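You operate a simulated robot arm through the tools that you are given. There is no shell and no other tool. Be economical: measure what you need, move in short steps, check, and stop when the job is done.

You are at the controls of a simulated robot arm. One attempt, no reset.

TASK
Tie the short green bar across the short grey bar on the tying stand.
Fine: red clamp shut before the tying; bar in the high vees; wire from the blue can; hook back in the tall grey can; clamp opened after the tying.

It is judged by the outcome, as a careful person would: the job done as asked, and still so three seconds after it is handed in. It fails if anything else is knocked over, pushed out of place, dropped, spilled or broken.

THE ROBOT
A 7-joint arm with a two-finger parallel gripper, fixed in place. Base frame: the origin is at the foot of the arm, x ahead of it, y to its left, z up; the work surface is at about z = 0.861. Units: m, rad, N and s.
With the tool pointing down near the work surface it reaches from about 0.24 to 0.68 m from the base axis. Its first joint turns from -1.152 to 1.152 rad. Payload 2.4 kg.
Tool frame: the origin (TCP) lies between the finger pads and is the grasp point; the fingertips stand 0.03 m ahead of it; z points along the fingers, y is the line along which they close. The gripper opens to 0.094 m. The fingers are 0.028 m wide and 0.01 m thick; the gripper's body (0.05 by 0.096 m) begins 0.055 m behind the TCP.
Orientation is told as [roll, pitch, yaw] about the base's x, y, z axes, in that order, counted from this pose: with the fingers straight down and closing along the base's y, the tool's x points along the base's -x, its y along +y and its z along -z.

THE INTERFACE
- The arm moves only by the tool move_arm. Its argument "series" is a list of rows, each a list of 7 numbers: the shift along the tool's x, y, z in units of 40 mm (1.0 is 40 mm), then the turn, a rotation vector about the tool's x, y, z in units of 5 degrees (1.0 is 5 degrees), then the finger opening in m, from 0 to 0.094. In form: [[tx, ty, tz, ax, ay, az, jaw], ...]. A call has 1 to 20 rows; each row shifts and turns the commanded pose from where the row before left it, along the tool's axes as they then stand. A call with a number of a shift or a turn outside -1 to 1 is refused whole. A row lasts 0.2 s, in which the tool goes at most 0.05 m and 0.15 rad; a call with a longer step from one row to the next is refused whole, and so is a gripper value outside its range. Where a pose cannot be reached the arm comes as near as it can. A force on the tool above 50 N (or 10 N above the force at the start of the call, whichever is more), or a blocked arm, ends the call early, and 0.2 s more pass. The fingers move at their own pace (about 0.153 m/s each) and stop on an object; they squeeze with about 41 N. The grip force told is the motor's: it shows also when the fingers shut on nothing. Time passes only in rows, and 0.2 s behind the last, so rows that do not move let the fingers close. The reply holds the time, the measured pose of the TCP, the force on the tool along the base axes, the opening and the grip force, in the units named above and with some noise.
- Cameras (640 x 400 px; columns grow to the right, rows downward): "scene" is fixed at [0.034, 0.4787, 1.4602]; the picture's right is [-0.87, -0.50, 0.00], its down [-0.26, 0.45, -0.85] and it looks along [0.43, -0.74, -0.52] (base axes); focal length 332 px, centre (320, 200). "wrist" rides on the gripper at [-0.037, 0, -0.058] in the tool frame; the picture's right is [0.00, -1.00, 0.00], its down [0.97, 0.00, -0.24] and it looks along [0.24, 0.00, 0.97] (tool axes); focal length 218 px, centre (320, 200). There is no depth. A picture from a camera that has moved, and an enlarged one, comes with that camera's place and axes in the base frame and with its lens. The place of the scene camera against the robot may be out by one fixed shift of up to 0.025 m in any direction.
- capture(camera): a new picture of that camera. No time passes.
- close_up(camera, box): a new picture of the part [left, top, right, bottom] of that camera's present view, enlarged. No time passes.
- close_job(): hands the job in; it is judged then, once.

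Work in short steps. Places have to be worked out from the pictures, the camera data and where the tool is seen: move nearer, look again, correct. Check each grasp and each placing, and mend what went wrong. You have 120 turns and 76 pictures in all, those below and enlarged ones among them. Open the gripper and draw the arm clear of the work before you hand the job in, unless the task says otherwise; then end with one line.

The tools are called after "Call:" as a command line: name --pt "numbers of a row" for each row, then --argument value for the rest, lists and objects as JSON in quotes. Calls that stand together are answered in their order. move_arm: Moves the arm, as the interface text tells. Its arguments: {"type":"object","properties":{"series":{"type":"array","items":{"type":"array","items":{"type":"number"}}}},"required":["series"]} The other tools are called the same way: capture (camera) takes a picture; close_up (camera, box) takes an enlarged picture of a part of a camera's view; close_job () hands the job in.

At the start:

```text
clock: 0.0
eef_pos: [0.3763, 0.0753, 1.2558]
ee_rot: [0.0, 0.001, 0.0]
force: [0.3, -0.3, 0.5]
grip_width: 0.0941
grasp_force: 0.1
```

scene: 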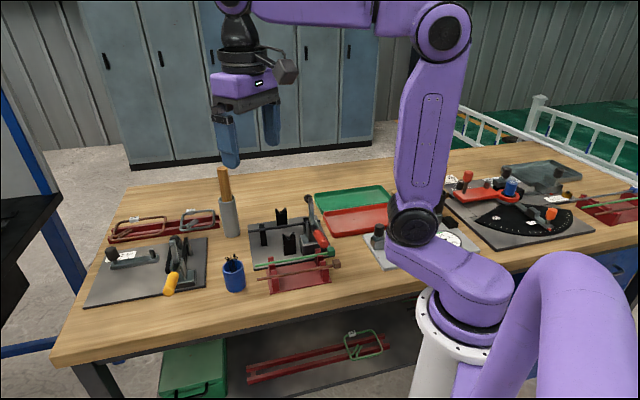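
wrist: 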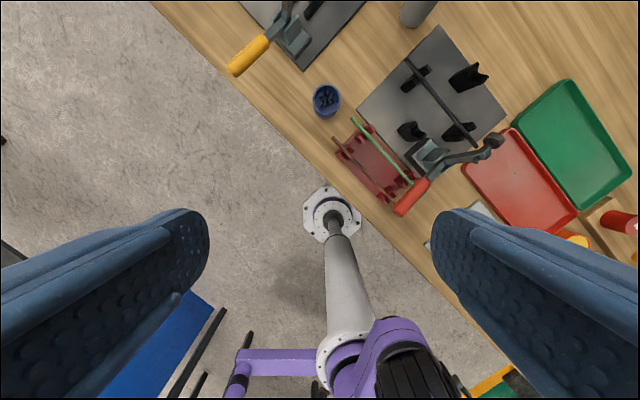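

I start by looking closely at the tying stand, the bar rack, the wire can and the hook can.

Call:
close_up --camera "scene" --box '[200, 160, 360, 300]'

Call:
close_up --camera "wrist" --box '[300, 0, 540, 220]'

```text
2.86 times, centred on (280, 230) of scene
camera zoom: at [0.034, 0.4787, 1.4602], right [-0.87, -0.5, 0.0], down [-0.26, 0.45, -0.85], along [0.43, -0.74, -0.52], focal length 950 px, centre (434, 114)
```

zoom: 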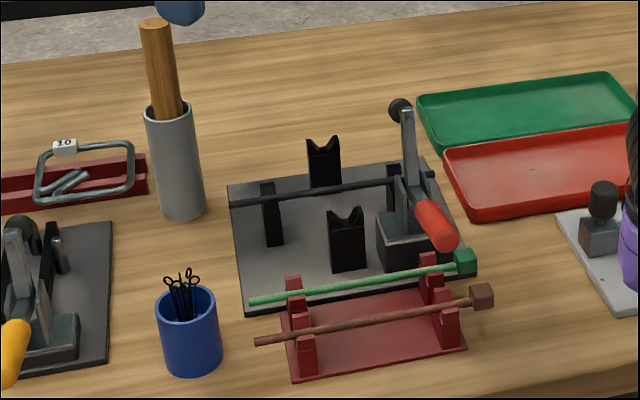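

```text
1.82 times, centred on (420, 110) of wrist
camera zoom: at [0.4121, 0.0746, 1.3125], right [0.0, -1.0, 0.0], down [-0.97, 0.0, 0.24], along [-0.24, 0.0, -0.97], focal length 397 px, centre (138, 364)
```

zoom: 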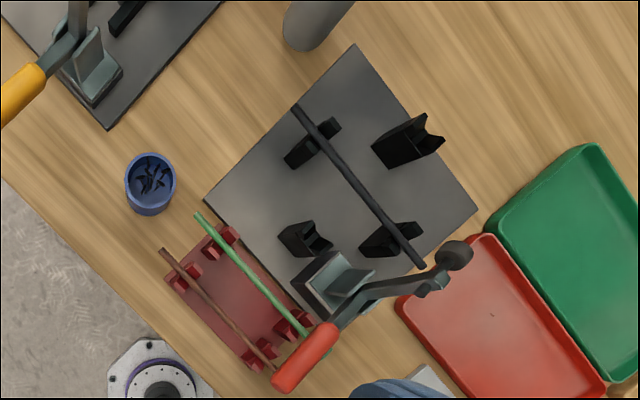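

The stand, with the grey bar in its low vees, sits at about (0.47, -0.11). The red clamp looks open, with its hold arm upright. I move over the stand for a nearer look.

Call:
move_arm --pt "-0.52 -0.88 0.5 0 0 0 0.094" --pt "-0.52 -0.88 0.5 0 0 0 0.094" --pt "-0.52 -0.88 0.5 0 0 0 0.094" --pt "-0.52 -0.88 0.5 0 0 0 0.094" --pt "-0.52 -0.88 0.5 0 0 0 0.094" --pt "0 0 0 0 0 0 0.094"

Call:
capture --camera "wrist"

Call:
close_up --camera "wrist" --box '[200, 60, 440, 300]'

Call:
capture --camera "scene"

```text
clock: 1.4
eef_pos: [0.4794, -0.1025, 1.1565]
ee_rot: [0.001, -0.001, 0.0]
force: [-1.3, -0.1, -0.1]
grip_width: 0.0939
grasp_force: 0.0
```

```text
71 pictures are left
camera wrist: at [0.5159, -0.1031, 1.2131], right [0.0, -1.0, 0.0], down [-0.97, 0.0, 0.24], along [-0.24, 0.0, -0.97], focal length 218 px, centre (320, 200)
```

wrist: 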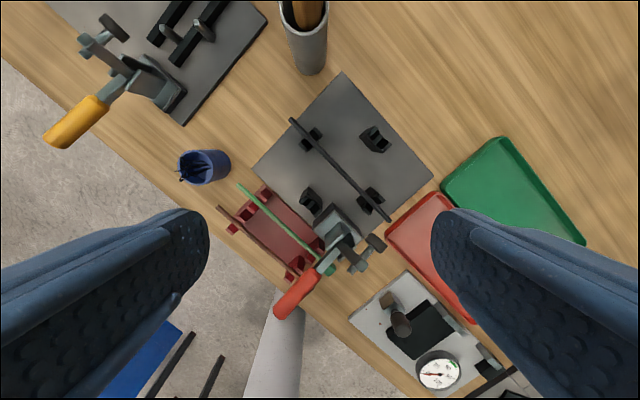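

```text
1.67 times, centred on (320, 180) of wrist
camera zoom: at [0.5159, -0.1031, 1.2131], right [0.0, -1.0, 0.0], down [-0.97, 0.0, 0.24], along [-0.24, 0.0, -0.97], focal length 364 px, centre (320, 233)
```

zoom: 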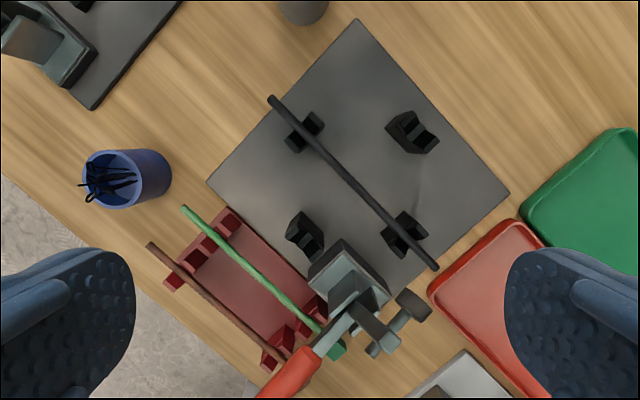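

```text
69 pictures are left
```

scene: 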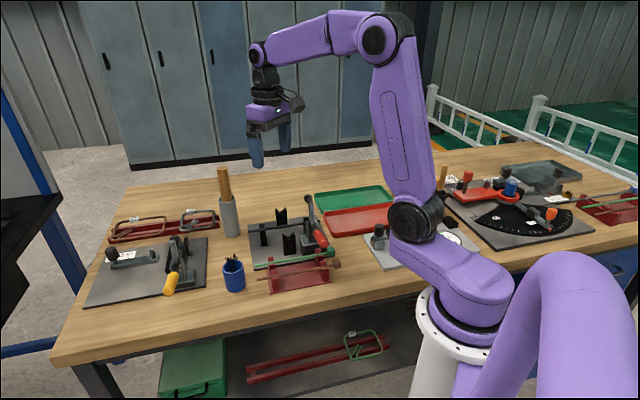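

Call:
close_up --camera "wrist" --box '[270, 110, 410, 210]'

Call:
close_up --camera "scene" --box '[240, 185, 350, 300]'

Call:
close_up --camera "scene" --box '[200, 160, 270, 300]'

```text
4.00 times, centred on (340, 160) of wrist
camera zoom: at [0.5159, -0.1031, 1.2131], right [0.0, -1.0, 0.0], down [-0.97, 0.0, 0.24], along [-0.24, 0.0, -0.97], focal length 873 px, centre (240, 360)
```

zoom: 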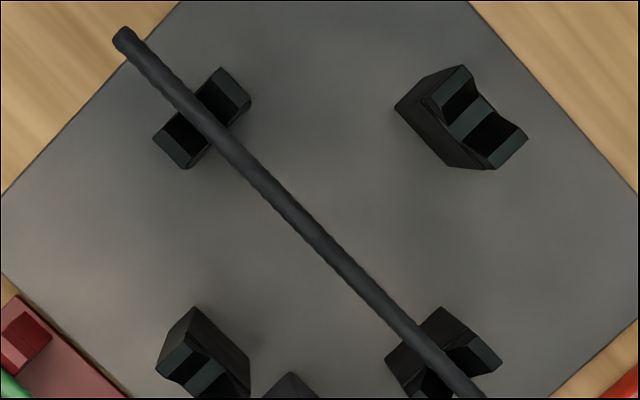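

```text
3.48 times, centred on (295, 242) of scene
camera zoom: at [0.034, 0.4787, 1.4602], right [-0.87, -0.5, 0.0], down [-0.26, 0.45, -0.85], along [0.43, -0.74, -0.52], focal length 1156 px, centre (407, 52)
```

zoom: 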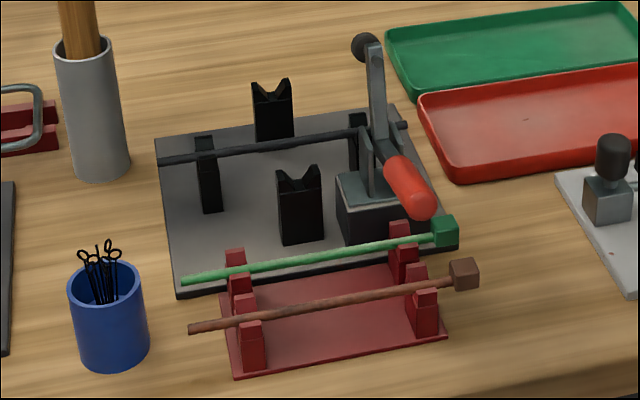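

```text
2.86 times, centred on (235, 230) of scene
camera zoom: at [0.034, 0.4787, 1.4602], right [-0.87, -0.5, 0.0], down [-0.26, 0.45, -0.85], along [0.43, -0.74, -0.52], focal length 950 px, centre (563, 114)
```

zoom: 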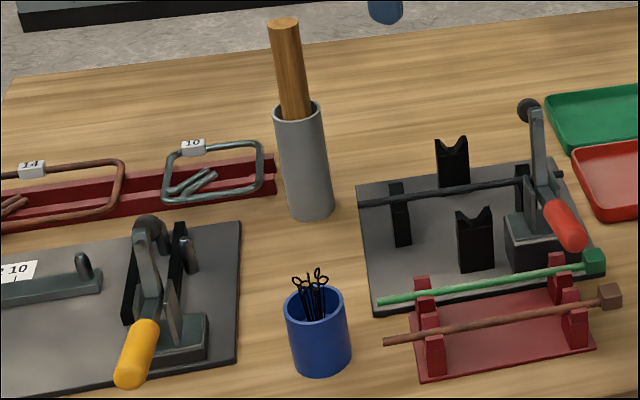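

The clamp's handle end is at about (0.312, -0.059, 0.962) and hangs over the green bar's head, so I'll shut the clamp first. I move above the handle with yaw -45° so the fingers close across it.

Call:
move_arm --pt "0.63 0.11 0.4 0 0 0 0.06" --pt "0.63 0.11 0.4 0 0 0 0.06" --pt "0.63 0.11 0.4 0 0 0 0.06" --pt "0.63 0.11 0.4 0 0 0 0.06" --pt "0.63 0.11 0.4 0 0 0 0.06" --pt "0.63 0.11 0.4 0 0 0 0.06" --pt "0 0 0 0 0 1 0.06" --pt "0 0 0 0 0 1 0.06" --pt "0 0 0 0 0 1 0.06" --pt "0 0 0 0 0 1 0.06" --pt "0 0 0 0 0 1 0.06" --pt "0 0 0 0 0 1 0.06" --pt "0 0 0 0 0 1 0.06" --pt "0 0 0 0 0 1 0.06" --pt "0 0 0 0 0 1 0.06" --pt "0 0 0 0 0 0 0.06"

Call:
capture --camera "wrist"

Call:
close_up --camera "scene" --box '[220, 120, 400, 300]'

```text
clock: 4.8
eef_pos: [0.3282, -0.0754, 1.0584]
ee_rot: [0.0, 0.0, -0.788]
force: [-0.1, -0.8, -0.5]
grip_width: 0.06
grasp_force: 0.2
```

```text
65 pictures are left
camera wrist: at [0.3539, -0.1015, 1.1165], right [-0.71, -0.71, 0.0], down [-0.69, 0.69, 0.24], along [-0.17, 0.17, -0.97], focal length 218 px, centre (320, 200)
```

wrist: 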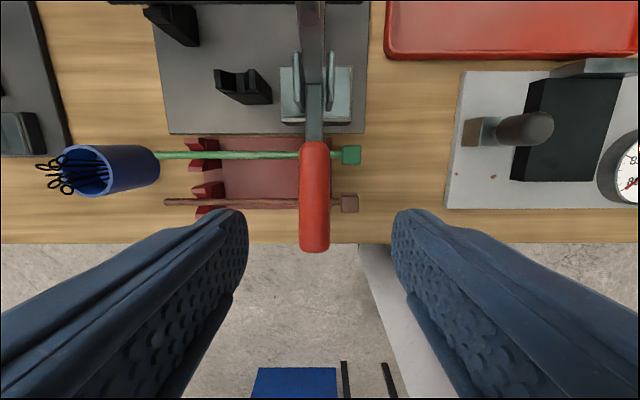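

```text
2.22 times, centred on (310, 210) of scene
camera zoom: at [0.034, 0.4787, 1.4602], right [-0.87, -0.5, 0.0], down [-0.26, 0.45, -0.85], along [0.43, -0.74, -0.52], focal length 739 px, centre (342, 178)
```

zoom: 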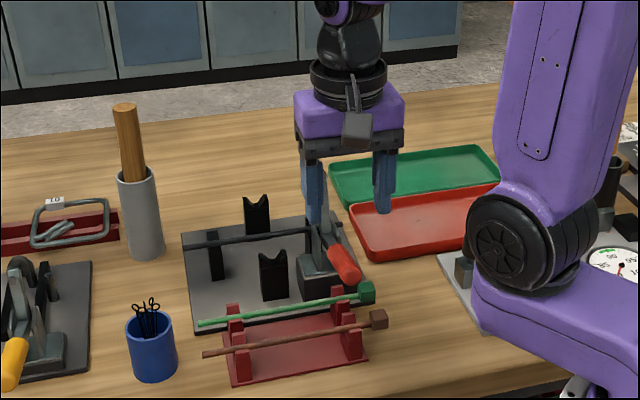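

The handle runs along the tool's x axis and is almost centred between the fingers. I shift 25 mm toward its end, descend to z≈0.958 and grip it.

Call:
move_arm --pt "0.62 0.1 0 0 0 0 0.06" --pt "0 0 0.9 0 0 0 0.06" --pt "0 0 0.9 0 0 0 0.06" --pt "0 0 0.7 0 0 0 0.06" --pt "0 0 0 0 0 0 0.06"

Call:
capture --camera "wrist"

Call:
close_up --camera "scene" --box '[250, 180, 370, 300]'

```text
clock: 6.0
eef_pos: [0.315, -0.0522, 0.9609]
ee_rot: [-0.001, -0.002, -0.785]
force: [0.4, 0.4, 0.4]
grip_width: 0.06
grasp_force: 0.1
```

```text
63 pictures are left
camera wrist: at [0.3407, -0.0796, 1.0174], right [-0.71, -0.71, 0.0], down [-0.69, 0.69, 0.24], along [-0.17, 0.17, -0.97], focal length 218 px, centre (320, 200)
```

wrist: 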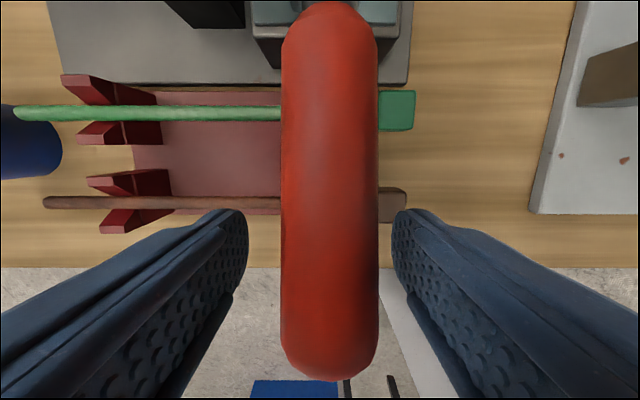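

```text
3.33 times, centred on (310, 240) of scene
camera zoom: at [0.0339, 0.4788, 1.4602], right [-0.87, -0.5, 0.0], down [-0.26, 0.45, -0.85], along [0.43, -0.74, -0.52], focal length 1108 px, centre (353, 67)
```

zoom: 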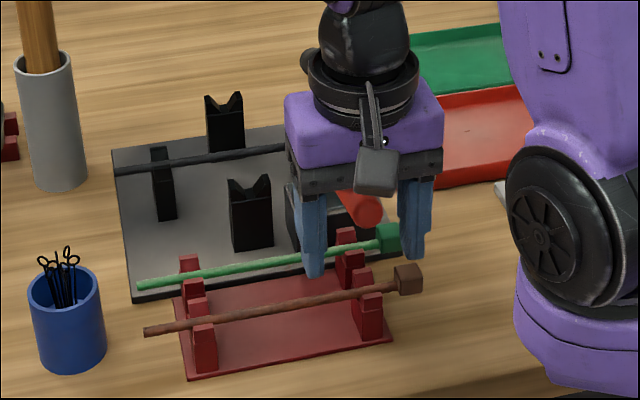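

The handle sits well between the fingers. I grip it and start the arc upward.

Call:
move_arm --pt "0 -0.08 0 0 0 0 0.0" --pt "0 0 0 0 0 0 0.0" --pt "0 0 0 0 0 0 0.0" --pt "-0.11 0 -0.4 0 0 0 0.0" --pt "-0.19 0 -0.42 0 0 0 0.0" --pt "-0.27 0 -0.38 0 0 0 0.0" --pt "0 0 0 0 0 0 0.0"

Call:
close_up --camera "scene" --box '[250, 160, 370, 280]'

Call:
capture --camera "wrist"

```text
clock: 7.6
eef_pos: [0.3293, -0.0708, 1.0081]
ee_rot: [0.002, 0.001, -0.784]
force: [28.8, 29.5, -17.3]
grip_width: 0.0259
grasp_force: 44.8
```

```text
3.33 times, centred on (310, 220) of scene
camera zoom: at [0.035, 0.4795, 1.4599], right [-0.87, -0.5, 0.0], down [-0.26, 0.45, -0.85], along [0.43, -0.74, -0.52], focal length 1108 px, centre (353, 133)
```

zoom: 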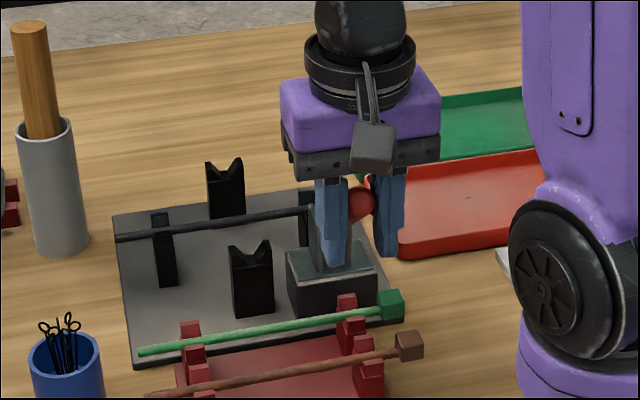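

```text
60 pictures are left
camera wrist: at [0.3542, -0.0963, 1.0643], right [-0.71, -0.71, 0.0], down [-0.69, 0.68, 0.24], along [-0.17, 0.17, -0.97], focal length 218 px, centre (320, 200)
```

wrist: 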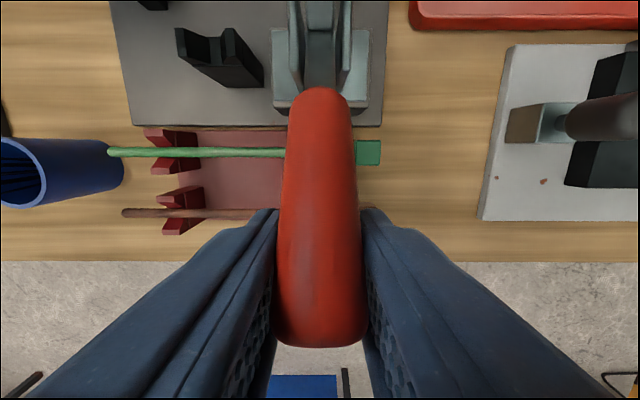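

The clamp is swinging as planned. A side force shows I'm about 3 mm off in y, so I correct that and continue the arc.

Call:
move_arm --pt "0 0.08 0 0 0 0 0.0" --pt "-0.33 0 -0.33 0 0 0 0.0" --pt "-0.38 0 -0.26 0 0 0 0.0" --pt "0 0 0 0 0 0 0.0"

Call:
close_up --camera "scene" --box '[250, 160, 370, 280]'

```text
clock: 8.6
eef_pos: [0.3489, -0.0916, 1.0299]
ee_rot: [-0.001, 0.003, -0.784]
force: [1.6, 19.4, -6.6]
grip_width: 0.0255
grasp_force: 44.8
```

```text
3.33 times, centred on (310, 220) of scene
camera zoom: at [0.0341, 0.4793, 1.46], right [-0.87, -0.5, 0.0], down [-0.26, 0.45, -0.85], along [0.43, -0.74, -0.52], focal length 1108 px, centre (353, 133)
```

zoom: 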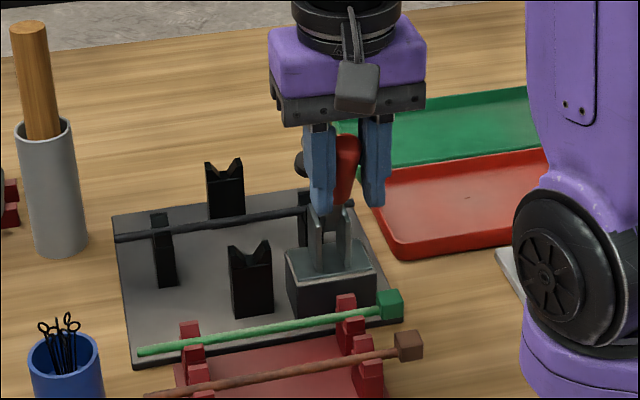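

Call:
move_arm --pt "-0.42 0.03 -0.2 0 0 0 0.0" --pt "-0.45 0 -0.12 0 0 0 0.0" --pt "0 0 0 0 0 0 0.0"

Call:
close_up --camera "scene" --box '[250, 160, 370, 280]'

Call:
capture --camera "wrist"

```text
clock: 9.4
eef_pos: [0.3748, -0.1167, 1.0438]
ee_rot: [-0.002, 0.001, -0.787]
force: [-1.8, 1.7, -13.2]
grip_width: 0.0217
grasp_force: 44.8
```

```text
3.33 times, centred on (310, 220) of scene
camera zoom: at [0.0341, 0.4787, 1.4602], right [-0.87, -0.5, 0.0], down [-0.26, 0.45, -0.85], along [0.43, -0.74, -0.52], focal length 1108 px, centre (353, 133)
```

zoom: 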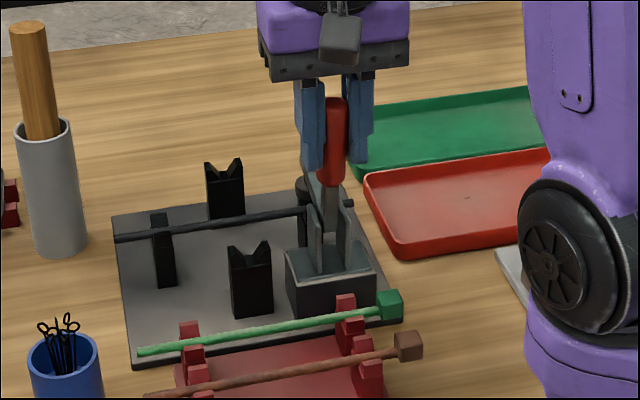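

```text
57 pictures are left
camera wrist: at [0.4004, -0.1423, 1.101], right [-0.71, -0.71, 0.0], down [-0.69, 0.69, 0.24], along [-0.17, 0.17, -0.97], focal length 218 px, centre (320, 200)
```

wrist: 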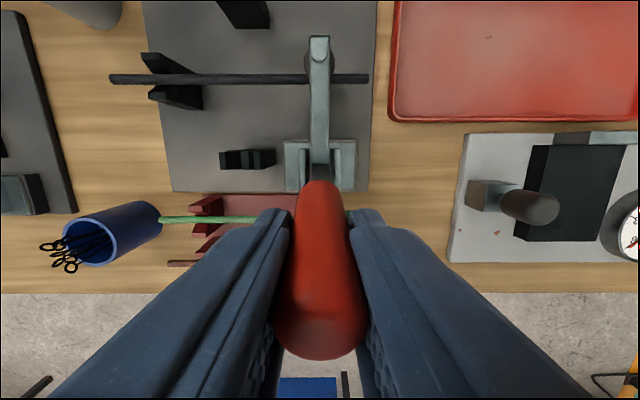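

The knob is almost down on the grey bar. I push the handle the last part inward.

Call:
move_arm --pt "-0.3 0 -0.04 0 0 0 0.0" --pt "-0.25 0 0 0 0 0 0.0" --pt "0 0 0 0 0 0 0.0"

Call:
close_up --camera "scene" --box '[250, 160, 370, 280]'

Call:
capture --camera "wrist"

```text
clock: 10.2
eef_pos: [0.3858, -0.1286, 1.0441]
ee_rot: [-0.002, 0.012, -0.784]
force: [-33.0, 16.3, 18.5]
grip_width: 0.0216
grasp_force: 45.2
```

```text
3.33 times, centred on (310, 220) of scene
camera zoom: at [0.0327, 0.4793, 1.4601], right [-0.87, -0.5, 0.0], down [-0.26, 0.45, -0.86], along [0.43, -0.74, -0.52], focal length 1108 px, centre (353, 133)
```

zoom: 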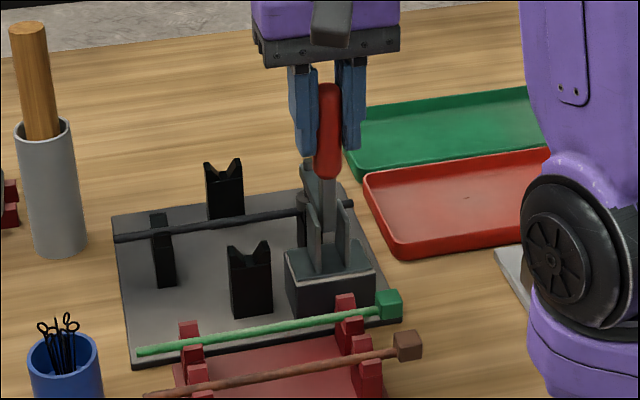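

```text
55 pictures are left
camera wrist: at [0.4131, -0.1545, 1.102], right [-0.71, -0.71, 0.0], down [-0.68, 0.68, 0.25], along [-0.18, 0.18, -0.97], focal length 218 px, centre (320, 200)
```

wrist: 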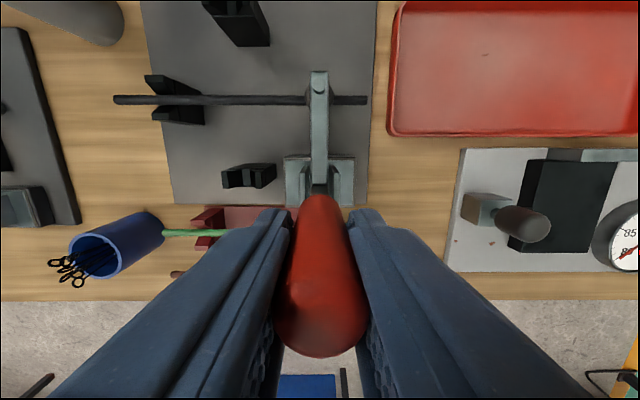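

The arm met a firm stop with the hold arm down on the bar, so the clamp looks shut. I release, rise and check that it stays shut.

Call:
move_arm --pt "0.05 0 0 0 0 0 0.06" --pt "0 0 0 0 0 0 0.06" --pt "0 0 -0.8 0 0 0 0.06" --pt "0 0 -0.9 0 0 0 0.06" --pt "0 0 -0.9 0 0 0 0.06" --pt "0 0 0 0 0 0 0.06"

Call:
close_up --camera "scene" --box '[250, 160, 370, 280]'

Call:
capture --camera "wrist"

```text
clock: 11.6
eef_pos: [0.389, -0.1272, 1.1493]
ee_rot: [-0.001, -0.001, -0.786]
force: [-0.1, 0.5, 0.1]
grip_width: 0.06
grasp_force: 0.0
```

```text
3.33 times, centred on (310, 220) of scene
camera zoom: at [0.0339, 0.4787, 1.4602], right [-0.87, -0.5, 0.0], down [-0.26, 0.45, -0.85], along [0.43, -0.74, -0.52], focal length 1108 px, centre (353, 133)
```

zoom: 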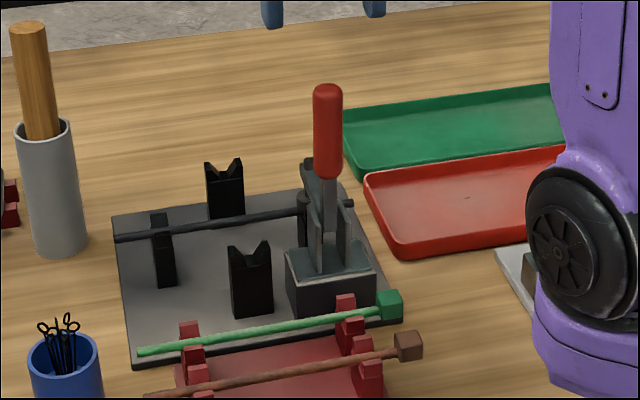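

```text
53 pictures are left
camera wrist: at [0.4145, -0.1537, 1.2071], right [-0.71, -0.71, 0.0], down [-0.69, 0.69, 0.24], along [-0.17, 0.17, -0.97], focal length 218 px, centre (320, 200)
```

wrist: 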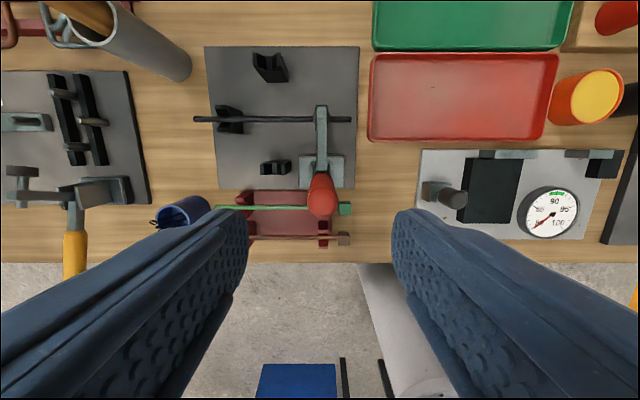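

The clamp holds shut on the grey bar. Next is the green bar: I move over it and turn to yaw +45° so the fingers close across it.

Call:
move_arm --pt "0.39 0.81 0 0 0 0 0.06" --pt "0.39 0.81 0 0 0 0 0.06" --pt "0.39 0.81 0 0 0 0 0.06" --pt "0 0 0 0 0 -1 0.05" --pt "0 0 0 0 0 -1 0.05" --pt "0 0 0 0 0 -1 0.05" --pt "0 0 0 0 0 -1 0.05" --pt "0 0 0 0 0 -1 0.05" --pt "0 0 0 0 0 -1 0.05" --pt "0 0 0 0 0 -1 0.05" --pt "0 0 0 0 0 -1 0.05" --pt "0 0 0 0 0 -1 0.05" --pt "0 0 0 0 0 -1 0.05" --pt "0 0 0 0 0 -1 0.05" --pt "0 0 0 0 0 -1 0.05" --pt "0 0 0 0 0 -1 0.05" --pt "0 0 0 0 0 -1 0.05" --pt "0 0 0 0 0 -1 0.05" --pt "0 0 0 0 0 -1 0.05" --pt "0 0 0 0 0 -1 0.05"

Call:
move_arm --pt "0 0 0 0 0 -1 0.05" --pt "0 0 0.9 0 0 0 0.05" --pt "0 0 0.9 0 0 0 0.05" --pt "0 0 0.4 0 0 0 0.05" --pt "0 0 0 0 0 0 0.05"

Call:
capture --camera "wrist"

```text
clock: 15.8
eef_pos: [0.4252, -0.0266, 1.1491]
ee_rot: [-0.001, 0.001, 0.699]
force: [-0.2, -0.5, 0.0]
grip_width: 0.05
grasp_force: 0.0
```

```text
clock: 17.0
eef_pos: [0.4261, -0.0277, 1.0603]
ee_rot: [0.0, 0.001, 0.786]
force: [0.0, 0.1, -0.5]
grip_width: 0.0498
grasp_force: 0.0
```

```text
52 pictures are left
camera wrist: at [0.4516, -0.0006, 1.1183], right [0.71, -0.71, 0.0], down [-0.69, -0.69, 0.24], along [-0.17, -0.17, -0.97], focal length 218 px, centre (320, 200)
```

wrist: 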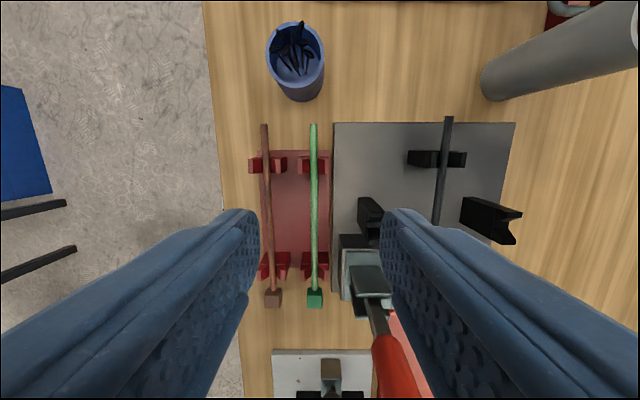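

The bar sits 6 mm to tool +y. I correct that, shift 8 mm along the bar to clear the rack post, and come down most of the way.

Call:
move_arm --pt "0.2 0.15 0 0 0 0 0.044" --pt "0 0 1 0 0 0 0.044" --pt "0 0 1 0 0 0 0.044" --pt "0 0 0.9 0 0 0 0.044" --pt "0 0 0 0 0 0 0.044"

Call:
capture --camera "wrist"

```text
clock: 18.2
eef_pos: [0.4147, -0.0295, 0.9444]
ee_rot: [0.0, -0.002, 0.784]
force: [-0.5, 0.1, 0.0]
grip_width: 0.0438
grasp_force: 0.1
```

```text
51 pictures are left
camera wrist: at [0.4414, -0.0034, 1.0007], right [0.71, -0.71, 0.0], down [-0.69, -0.69, 0.24], along [-0.17, -0.17, -0.97], focal length 218 px, centre (320, 200)
```

wrist: 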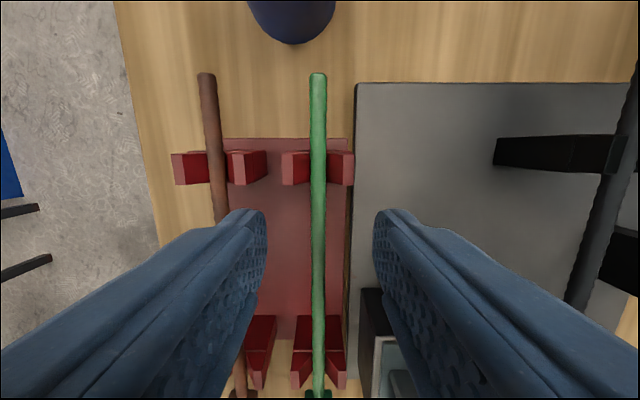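

Centred. I descend to z≈0.906 and grip the bar.

Call:
move_arm --pt "0 0 0.5 0 0 0 0.044" --pt "0 0 0.45 0 0 0 0.044" --pt "0 0 0 0 0 0 0.0" --pt "0 0 0 0 0 0 0.0" --pt "0 0 0 0 0 0 0.0"

Call:
close_up --camera "scene" --box '[220, 180, 360, 300]'

Call:
capture --camera "wrist"

```text
clock: 19.4
eef_pos: [0.4158, -0.0288, 0.9057]
ee_rot: [-0.002, 0.001, 0.784]
force: [-0.4, -0.7, -0.3]
grip_width: 0.0067
grasp_force: 40.6
```

```text
3.33 times, centred on (290, 240) of scene
camera zoom: at [0.034, 0.4787, 1.4602], right [-0.87, -0.5, 0.0], down [-0.26, 0.45, -0.85], along [0.43, -0.74, -0.52], focal length 1108 px, centre (420, 67)
```

zoom: 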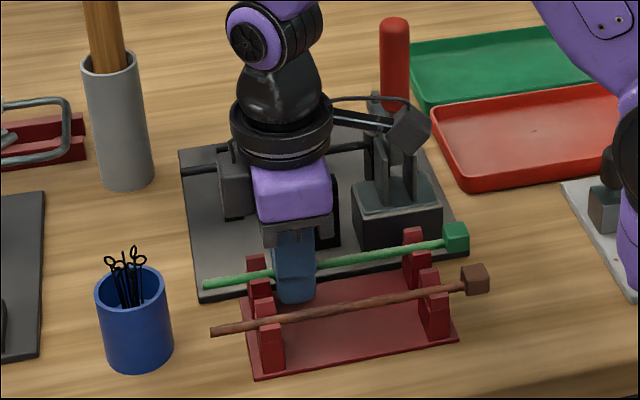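

```text
49 pictures are left
camera wrist: at [0.4416, -0.0027, 0.9632], right [0.71, -0.71, 0.0], down [-0.69, -0.69, 0.24], along [-0.17, -0.17, -0.97], focal length 218 px, centre (320, 200)
```

wrist: 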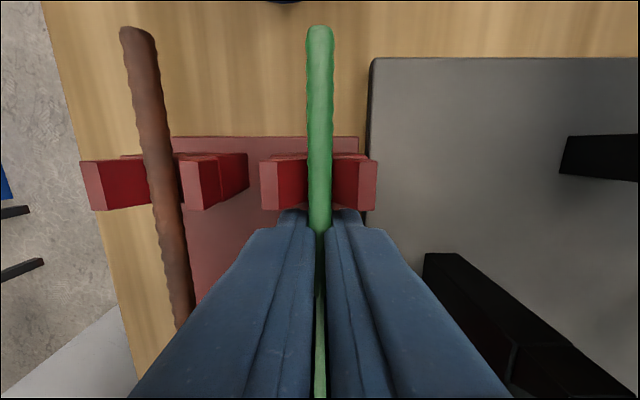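

The bar is gripped (6.7 mm). I lift it well above the clamp handle and turn it 90°.

Call:
move_arm --pt "0 0 -0.9 0 0 0 0.0" --pt "0 0 -0.95 0 0 0 0.0" --pt "0 0 -0.95 0 0 0 0.0" --pt "0 0 -0.95 0 0 0 0.0" --pt "0 0 -0.95 0 0 0 0.0" --pt "0 0 -0.95 0 0 0 0.0" --pt "0 0 0 0 0 1 0.0" --pt "0 0 0 0 0 1 0.0" --pt "0 0 0 0 0 1 0.0" --pt "0 0 0 0 0 1 0.0" --pt "0 0 0 0 0 1 0.0" --pt "0 0 0 0 0 1 0.0" --pt "0 0 0 0 0 1 0.0" --pt "0 0 0 0 0 1 0.0" --pt "0 0 0 0 0 1 0.0"

Call:
move_arm --pt "0 0 0 0 0 1 0.0" --pt "0 0 0 0 0 1 0.0" --pt "0 0 0 0 0 1 0.0" --pt "0 0 0 0 0 1 0.0" --pt "0 0 0 0 0 1 0.0" --pt "0 0 0 0 0 1 0.0" --pt "0 0 0 0 0 1 0.0" --pt "0 0 0 0 0 1 0.0" --pt "0 0 0 0 0 1 0.0" --pt "-0.9 -0.19 0 0 0 0 0.0" --pt "-0.9 -0.19 0 0 0 0 0.0" --pt "-0.9 -0.19 0 0 0 0 0.0" --pt "-0.9 -0.12 0 0 0 0 0.0" --pt "0 0 0 0 0 0 0.0"

Call:
capture --camera "wrist"

Call:
capture --camera "scene"

```text
clock: 22.6
eef_pos: [0.4152, -0.0284, 1.1324]
ee_rot: [0.0, 0.001, -0.002]
force: [0.1, 0.6, -0.5]
grip_width: 0.007
grasp_force: 40.5
```

```text
clock: 25.6
eef_pos: [0.4968, -0.1501, 1.1324]
ee_rot: [0.001, 0.001, -0.787]
force: [0.1, 0.5, -1.1]
grip_width: 0.0069
grasp_force: 41.6
```

```text
48 pictures are left
camera wrist: at [0.5227, -0.1751, 1.1902], right [-0.71, -0.71, 0.0], down [-0.69, 0.69, 0.24], along [-0.17, 0.17, -0.97], focal length 218 px, centre (320, 200)
```

wrist: 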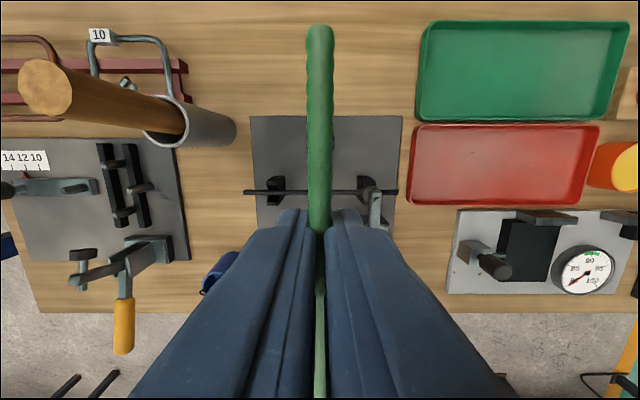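

```text
47 pictures are left
```

scene: 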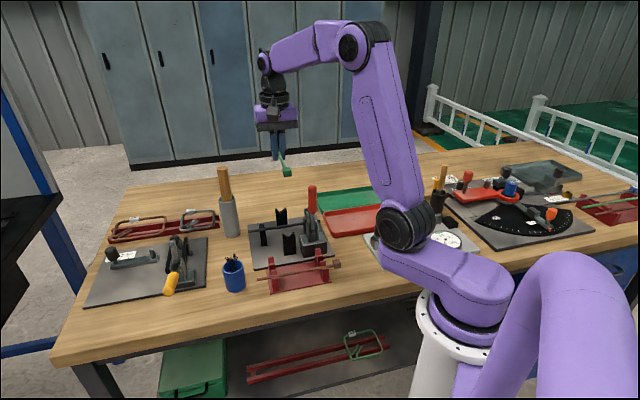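

The bar is turned and lines up with the vees in the picture. I shift 6 mm along the bar and descend to just above the stand.

Call:
move_arm --pt "-0.15 0 0 0 0 0 0.0" --pt "0 0 0.95 0 0 0 0.0" --pt "0 0 0.95 0 0 0 0.0" --pt "0 0 0.95 0 0 0 0.0" --pt "0 0 0.8 0 0 0 0.0" --pt "0 0 0.6 0 0 0 0.0" --pt "0 0 0 0 0 0 0.0"

Call:
capture --camera "wrist"

Call:
close_up --camera "scene" --box '[220, 160, 360, 280]'

```text
clock: 27.2
eef_pos: [0.501, -0.1536, 0.9631]
ee_rot: [0.0, 0.001, -0.786]
force: [0.0, 0.3, -1.4]
grip_width: 0.0069
grasp_force: 41.2
```

```text
46 pictures are left
camera wrist: at [0.5273, -0.1796, 1.0204], right [-0.71, -0.71, 0.0], down [-0.69, 0.69, 0.24], along [-0.17, 0.17, -0.97], focal length 218 px, centre (320, 200)
```

wrist: 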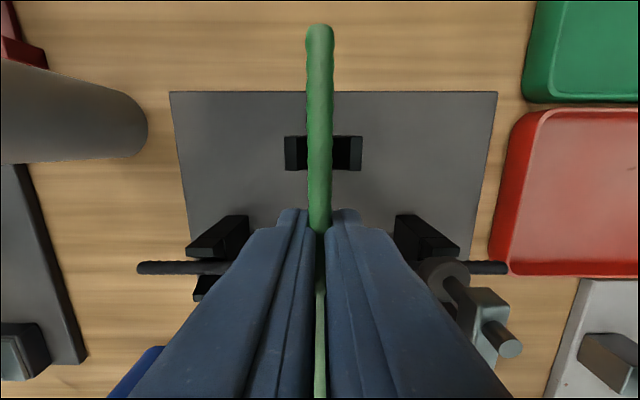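

```text
3.33 times, centred on (290, 220) of scene
camera zoom: at [0.034, 0.4787, 1.4602], right [-0.87, -0.5, 0.0], down [-0.26, 0.45, -0.85], along [0.43, -0.74, -0.52], focal length 1108 px, centre (420, 133)
```

zoom: 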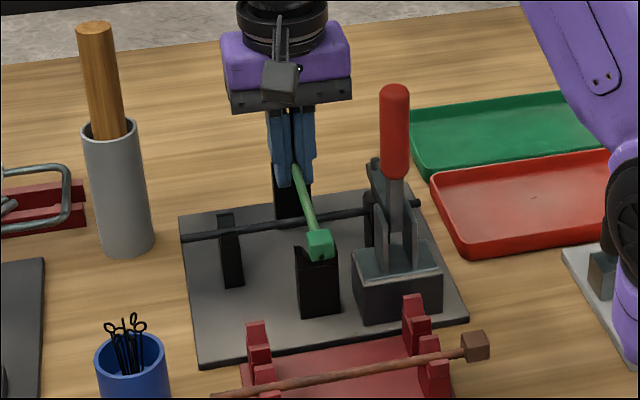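

The bar lies over both vees, with the head outside the near one. I lower it gently.

Call:
move_arm --pt "0 -0.03 0.3 0 0 0 0.0" --pt "0 0 0.3 0 0 0 0.0" --pt "0 0 0.15 0 0 0 0.0" --pt "0 0 0.1 0 0 0 0.0" --pt "0 0 0 0 0 0 0.0"

Call:
close_up --camera "scene" --box '[250, 190, 330, 270]'

```text
clock: 28.4
eef_pos: [0.5018, -0.1549, 0.9312]
ee_rot: [0.0, -0.002, -0.786]
force: [-7.3, 2.3, 27.3]
grip_width: 0.0066
grasp_force: 40.5
```

```text
5.00 times, centred on (290, 230) of scene
camera zoom: at [0.0333, 0.4789, 1.4602], right [-0.87, -0.5, 0.0], down [-0.26, 0.45, -0.85], along [0.43, -0.74, -0.52], focal length 1662 px, centre (470, 50)
```

zoom: 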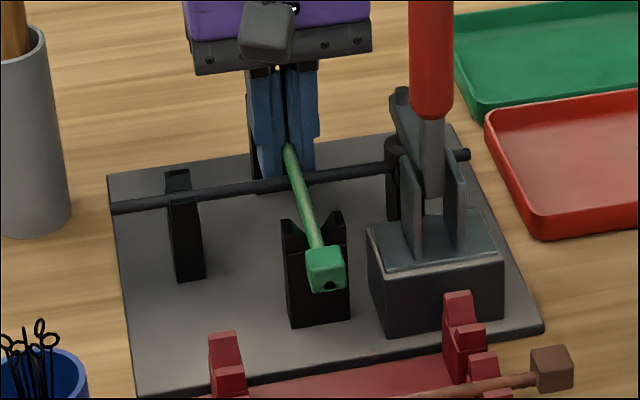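

It has seated, with 27 N upward at z=0.931. I ease up a little, release, rise and look.

Call:
move_arm --pt "0 0 -0.05 0 0 0 0.0" --pt "0 0 0 0 0 0 0.03" --pt "0 0 0 0 0 0 0.03" --pt "0 0 -0.5 0 0 0 0.03" --pt "0 0 -0.9 0 0 0 0.03" --pt "0 0 -0.9 0 0 0 0.03" --pt "0 0 -0.9 0 0 0 0.03" --pt "0 0 -0.9 0 0 0 0.03" --pt "0 0 0 0 0 0 0.03"

Call:
close_up --camera "scene" --box '[250, 190, 330, 270]'

Call:
close_up --camera "wrist" --box '[220, 80, 420, 280]'

```text
clock: 30.4
eef_pos: [0.5016, -0.1549, 1.0944]
ee_rot: [0.001, -0.001, -0.783]
force: [-0.5, 1.2, -0.5]
grip_width: 0.0299
grasp_force: 0.1
```

```text
5.00 times, centred on (290, 230) of scene
camera zoom: at [0.0339, 0.4787, 1.4602], right [-0.87, -0.5, 0.0], down [-0.26, 0.45, -0.85], along [0.43, -0.74, -0.52], focal length 1662 px, centre (470, 50)
```

zoom: 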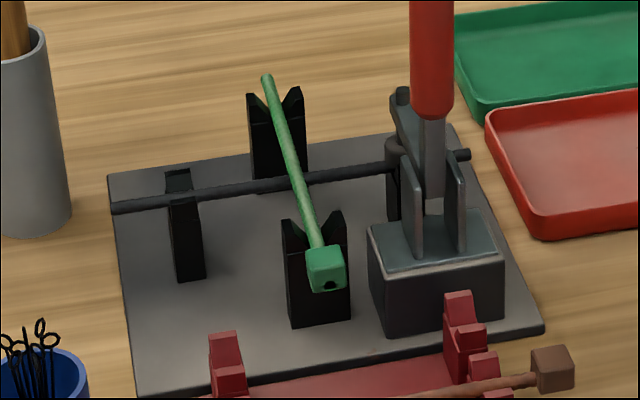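

```text
2.00 times, centred on (320, 180) of wrist
camera zoom: at [0.5273, -0.1807, 1.1522], right [-0.71, -0.71, 0.0], down [-0.69, 0.69, 0.24], along [-0.17, 0.17, -0.97], focal length 436 px, centre (320, 240)
```

zoom: 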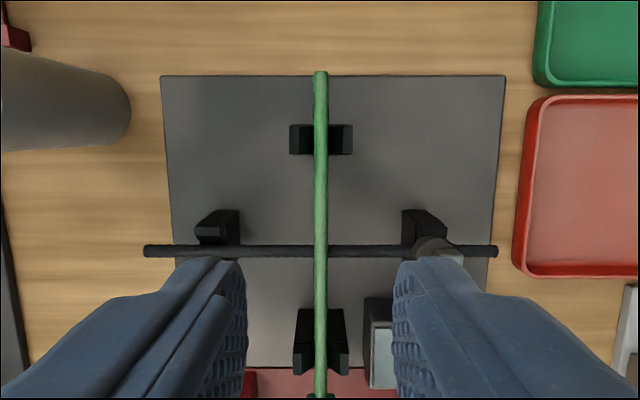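

The green bar sits in both high vees, crossing at about (0.4815, -0.135). I go over the blue can, at about (0.49, 0.064), to inspect the wires.

Call:
move_arm --pt "0.673 0.617 -0.1 0 0 0 0.05" --pt "0.673 0.617 -0.1 0 0 0 0.05" --pt "0.673 0.617 -0.1 0 0 0 0.05" --pt "0.673 0.617 -0.1 0 0 0 0.05" --pt "0.673 0.617 0 0 0 0 0.05" --pt "0.673 0.617 0 0 0 0 0.05" --pt "0 0 0 0 0 0 0.05"

Call:
close_up --camera "wrist" --box '[270, 150, 370, 290]'

Call:
close_up --camera "scene" --box '[210, 240, 260, 300]'

```text
clock: 32.0
eef_pos: [0.4905, 0.0647, 1.1111]
ee_rot: [-0.001, 0.001, -0.786]
force: [0.0, -0.2, -0.4]
grip_width: 0.0499
grasp_force: 0.0
```

```text
2.86 times, centred on (320, 220) of wrist
camera zoom: at [0.5169, 0.0391, 1.1692], right [-0.71, -0.71, 0.0], down [-0.69, 0.69, 0.24], along [-0.17, 0.17, -0.97], focal length 624 px, centre (320, 143)
```

zoom: 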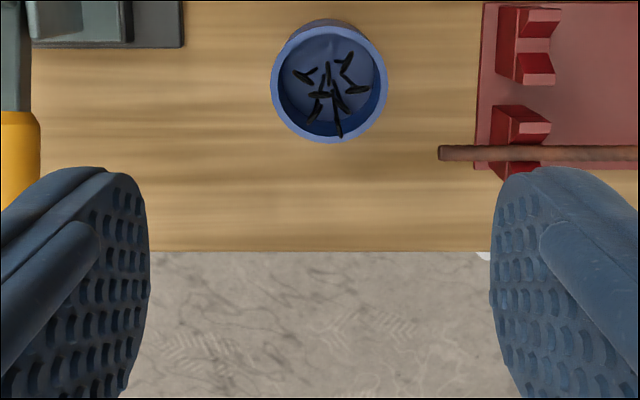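

```text
6.67 times, centred on (235, 270) of scene
camera zoom: at [0.0339, 0.4788, 1.4602], right [-0.87, -0.5, 0.0], down [-0.26, 0.45, -0.85], along [0.43, -0.74, -0.52], focal length 2216 px, centre (887, -267)
```

zoom: 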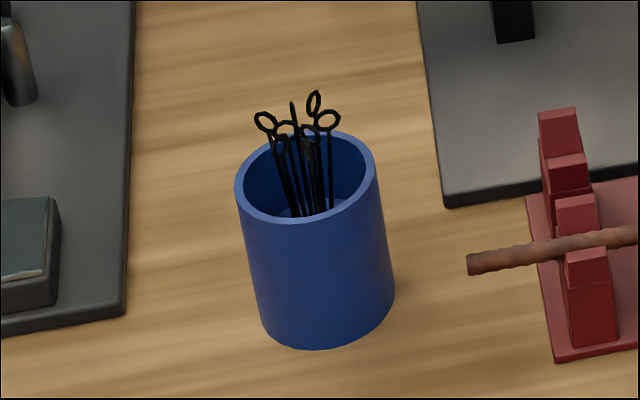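

I descend nearer to see the individual wires.

Call:
move_arm --pt "-0.05 -0.1 0.95 0 0 0 0.05" --pt "0 0 0.9 0 0 0 0.05" --pt "0 0 0 0 0 0 0.05"

Call:
close_up --camera "wrist" --box '[280, 170, 360, 240]'

Call:
capture --camera "wrist"

```text
clock: 32.8
eef_pos: [0.4911, 0.0596, 1.0368]
ee_rot: [0.0, 0.0, -0.785]
force: [0.0, 0.1, -0.8]
grip_width: 0.05
grasp_force: 0.1
```

```text
5.71 times, centred on (320, 205) of wrist
camera zoom: at [0.516, 0.0335, 1.0941], right [-0.71, -0.71, 0.0], down [-0.69, 0.69, 0.24], along [-0.17, 0.17, -0.97], focal length 1247 px, centre (320, 171)
```

zoom: 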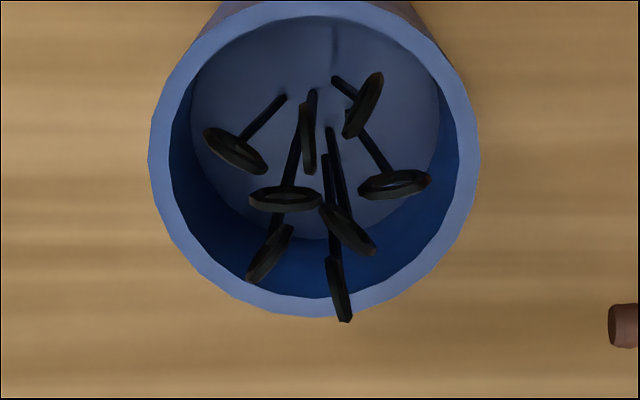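

```text
38 pictures are left
camera wrist: at [0.516, 0.0335, 1.0941], right [-0.71, -0.71, 0.0], down [-0.69, 0.69, 0.24], along [-0.17, 0.17, -0.97], focal length 218 px, centre (320, 200)
```

wrist: 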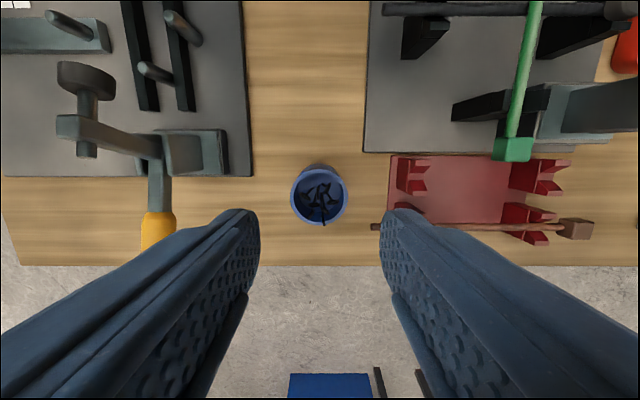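

There are eight single-stem wires with loops at the top, about 20 mm above the rim. The wire nearest the bench edge is the most separate. I turn 15° to match its loop and come down so that only that loop is between the pads.

Call:
move_arm --pt "0.68 -0.14 0 0 0 0 0.03" --pt "0 0 0 0 0 -1 0.03" --pt "0 0 0 0 0 -1 0.03" --pt "0 0 0 0 0 -1 0.03" --pt "0 0 0.8 0 0 0 0.03" --pt "0 0 0.5 0 0 0 0.03" --pt "0 0 0 0 0 0 0.03"

Call:
close_up --camera "wrist" --box '[240, 120, 400, 260]'

Call:
close_up --camera "scene" --box '[205, 230, 265, 300]'

```text
clock: 34.4
eef_pos: [0.4675, 0.0767, 0.9855]
ee_rot: [0.0, 0.0, -0.525]
force: [-0.4, 0.2, 0.0]
grip_width: 0.0297
grasp_force: 0.1
```

```text
2.86 times, centred on (320, 190) of wrist
camera zoom: at [0.4987, 0.0573, 1.0425], right [-0.5, -0.87, 0.0], down [-0.84, 0.49, 0.24], along [-0.21, 0.12, -0.97], focal length 624 px, centre (320, 229)
```

zoom: 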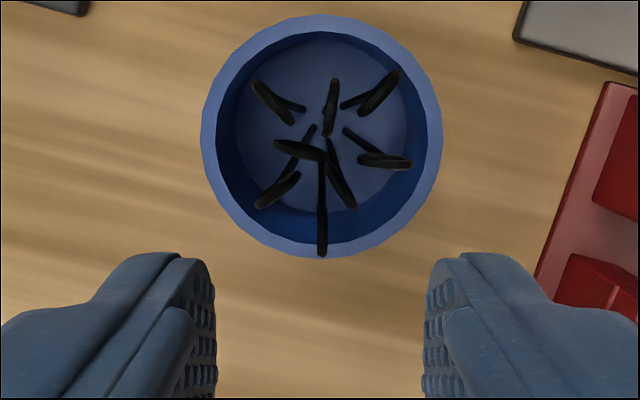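

```text
5.71 times, centred on (235, 265) of scene
camera zoom: at [0.034, 0.4787, 1.4602], right [-0.87, -0.5, 0.0], down [-0.26, 0.45, -0.85], along [0.43, -0.74, -0.52], focal length 1899 px, centre (806, -171)
```

zoom: 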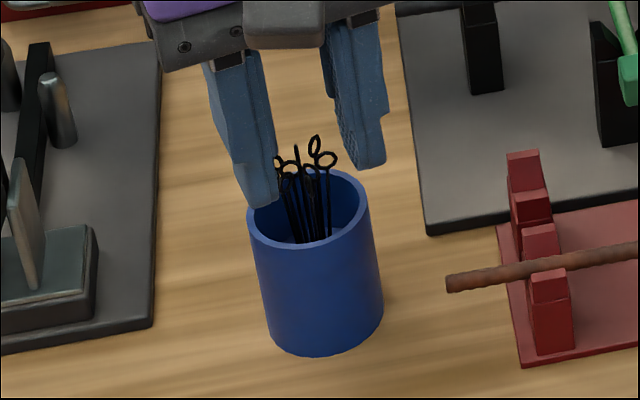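

The loop is centred and aligned between the fingertips, reaching about 5 mm into the pads. I descend 18 mm and close.

Call:
move_arm --pt "0 0 0.45 0 0 0 0.03" --pt "0 0 0 0 0 0 0.0" --pt "0 0 0 0 0 0 0.0" --pt "0 0 0 0 0 0 0.0"

Call:
close_up --camera "wrist" --box '[240, 120, 400, 260]'

```text
clock: 35.4
eef_pos: [0.4682, 0.0758, 0.9675]
ee_rot: [0.0, 0.001, -0.524]
force: [0.6, -0.6, 0.4]
grip_width: 0.0
grasp_force: 32.6
```

```text
2.86 times, centred on (320, 190) of wrist
camera zoom: at [0.499, 0.0572, 1.0248], right [-0.5, -0.87, 0.0], down [-0.84, 0.49, 0.24], along [-0.21, 0.12, -0.97], focal length 624 px, centre (320, 229)
```

zoom: 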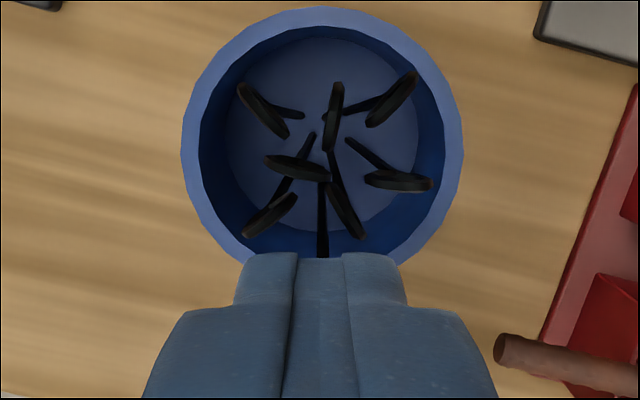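

The width reads 0.0, so this may be an empty close. I rise 30 mm and check whether the wire came along.

Call:
move_arm --pt "0 0 -0.4 0 0 0 0.0" --pt "0 0 -0.4 0 0 0 0.0" --pt "0 0 0 0 0 0 0.0"

Call:
close_up --camera "scene" --box '[205, 220, 265, 290]'

```text
clock: 36.2
eef_pos: [0.4668, 0.0758, 0.9998]
ee_rot: [0.0, 0.001, -0.524]
force: [0.0, -0.3, -0.5]
grip_width: 0.0
grasp_force: 33.1
```

```text
5.71 times, centred on (235, 255) of scene
camera zoom: at [0.0339, 0.4787, 1.4602], right [-0.87, -0.5, 0.0], down [-0.26, 0.45, -0.85], along [0.43, -0.74, -0.52], focal length 1899 px, centre (806, -114)
```

zoom: 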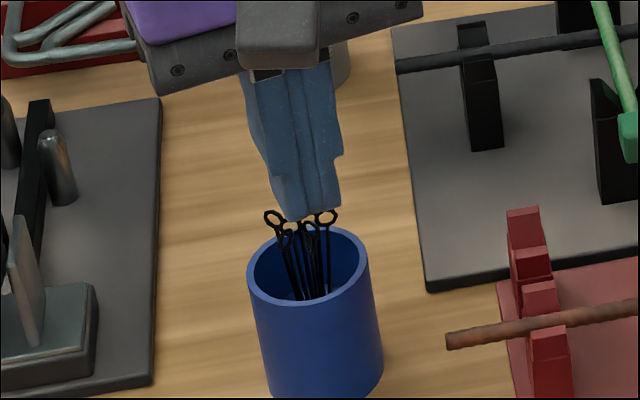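

Not gripped. I reopen and look again before correcting inward.

Call:
move_arm --pt "0 0 0 0 0 0 0.03" --pt "0 0 0 0 0 0 0.03"

Call:
close_up --camera "wrist" --box '[270, 135, 370, 225]'

```text
clock: 36.8
eef_pos: [0.4664, 0.0757, 0.9993]
ee_rot: [0.001, 0.002, -0.524]
force: [0.1, -0.3, -0.6]
grip_width: 0.03
grasp_force: 0.0
```

```text
4.44 times, centred on (320, 180) of wrist
camera zoom: at [0.4985, 0.0574, 1.0569], right [-0.5, -0.87, 0.0], down [-0.84, 0.49, 0.24], along [-0.21, 0.12, -0.97], focal length 970 px, centre (320, 289)
```

zoom: 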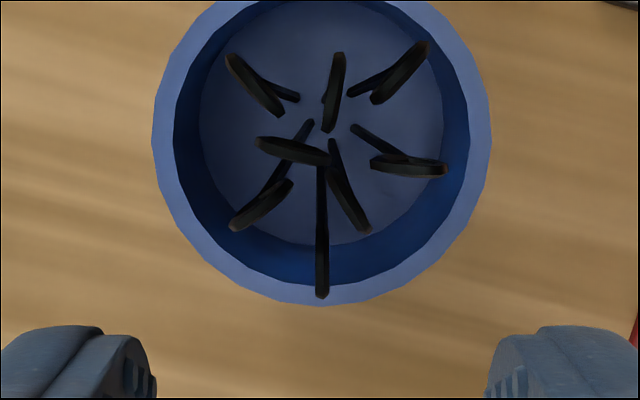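

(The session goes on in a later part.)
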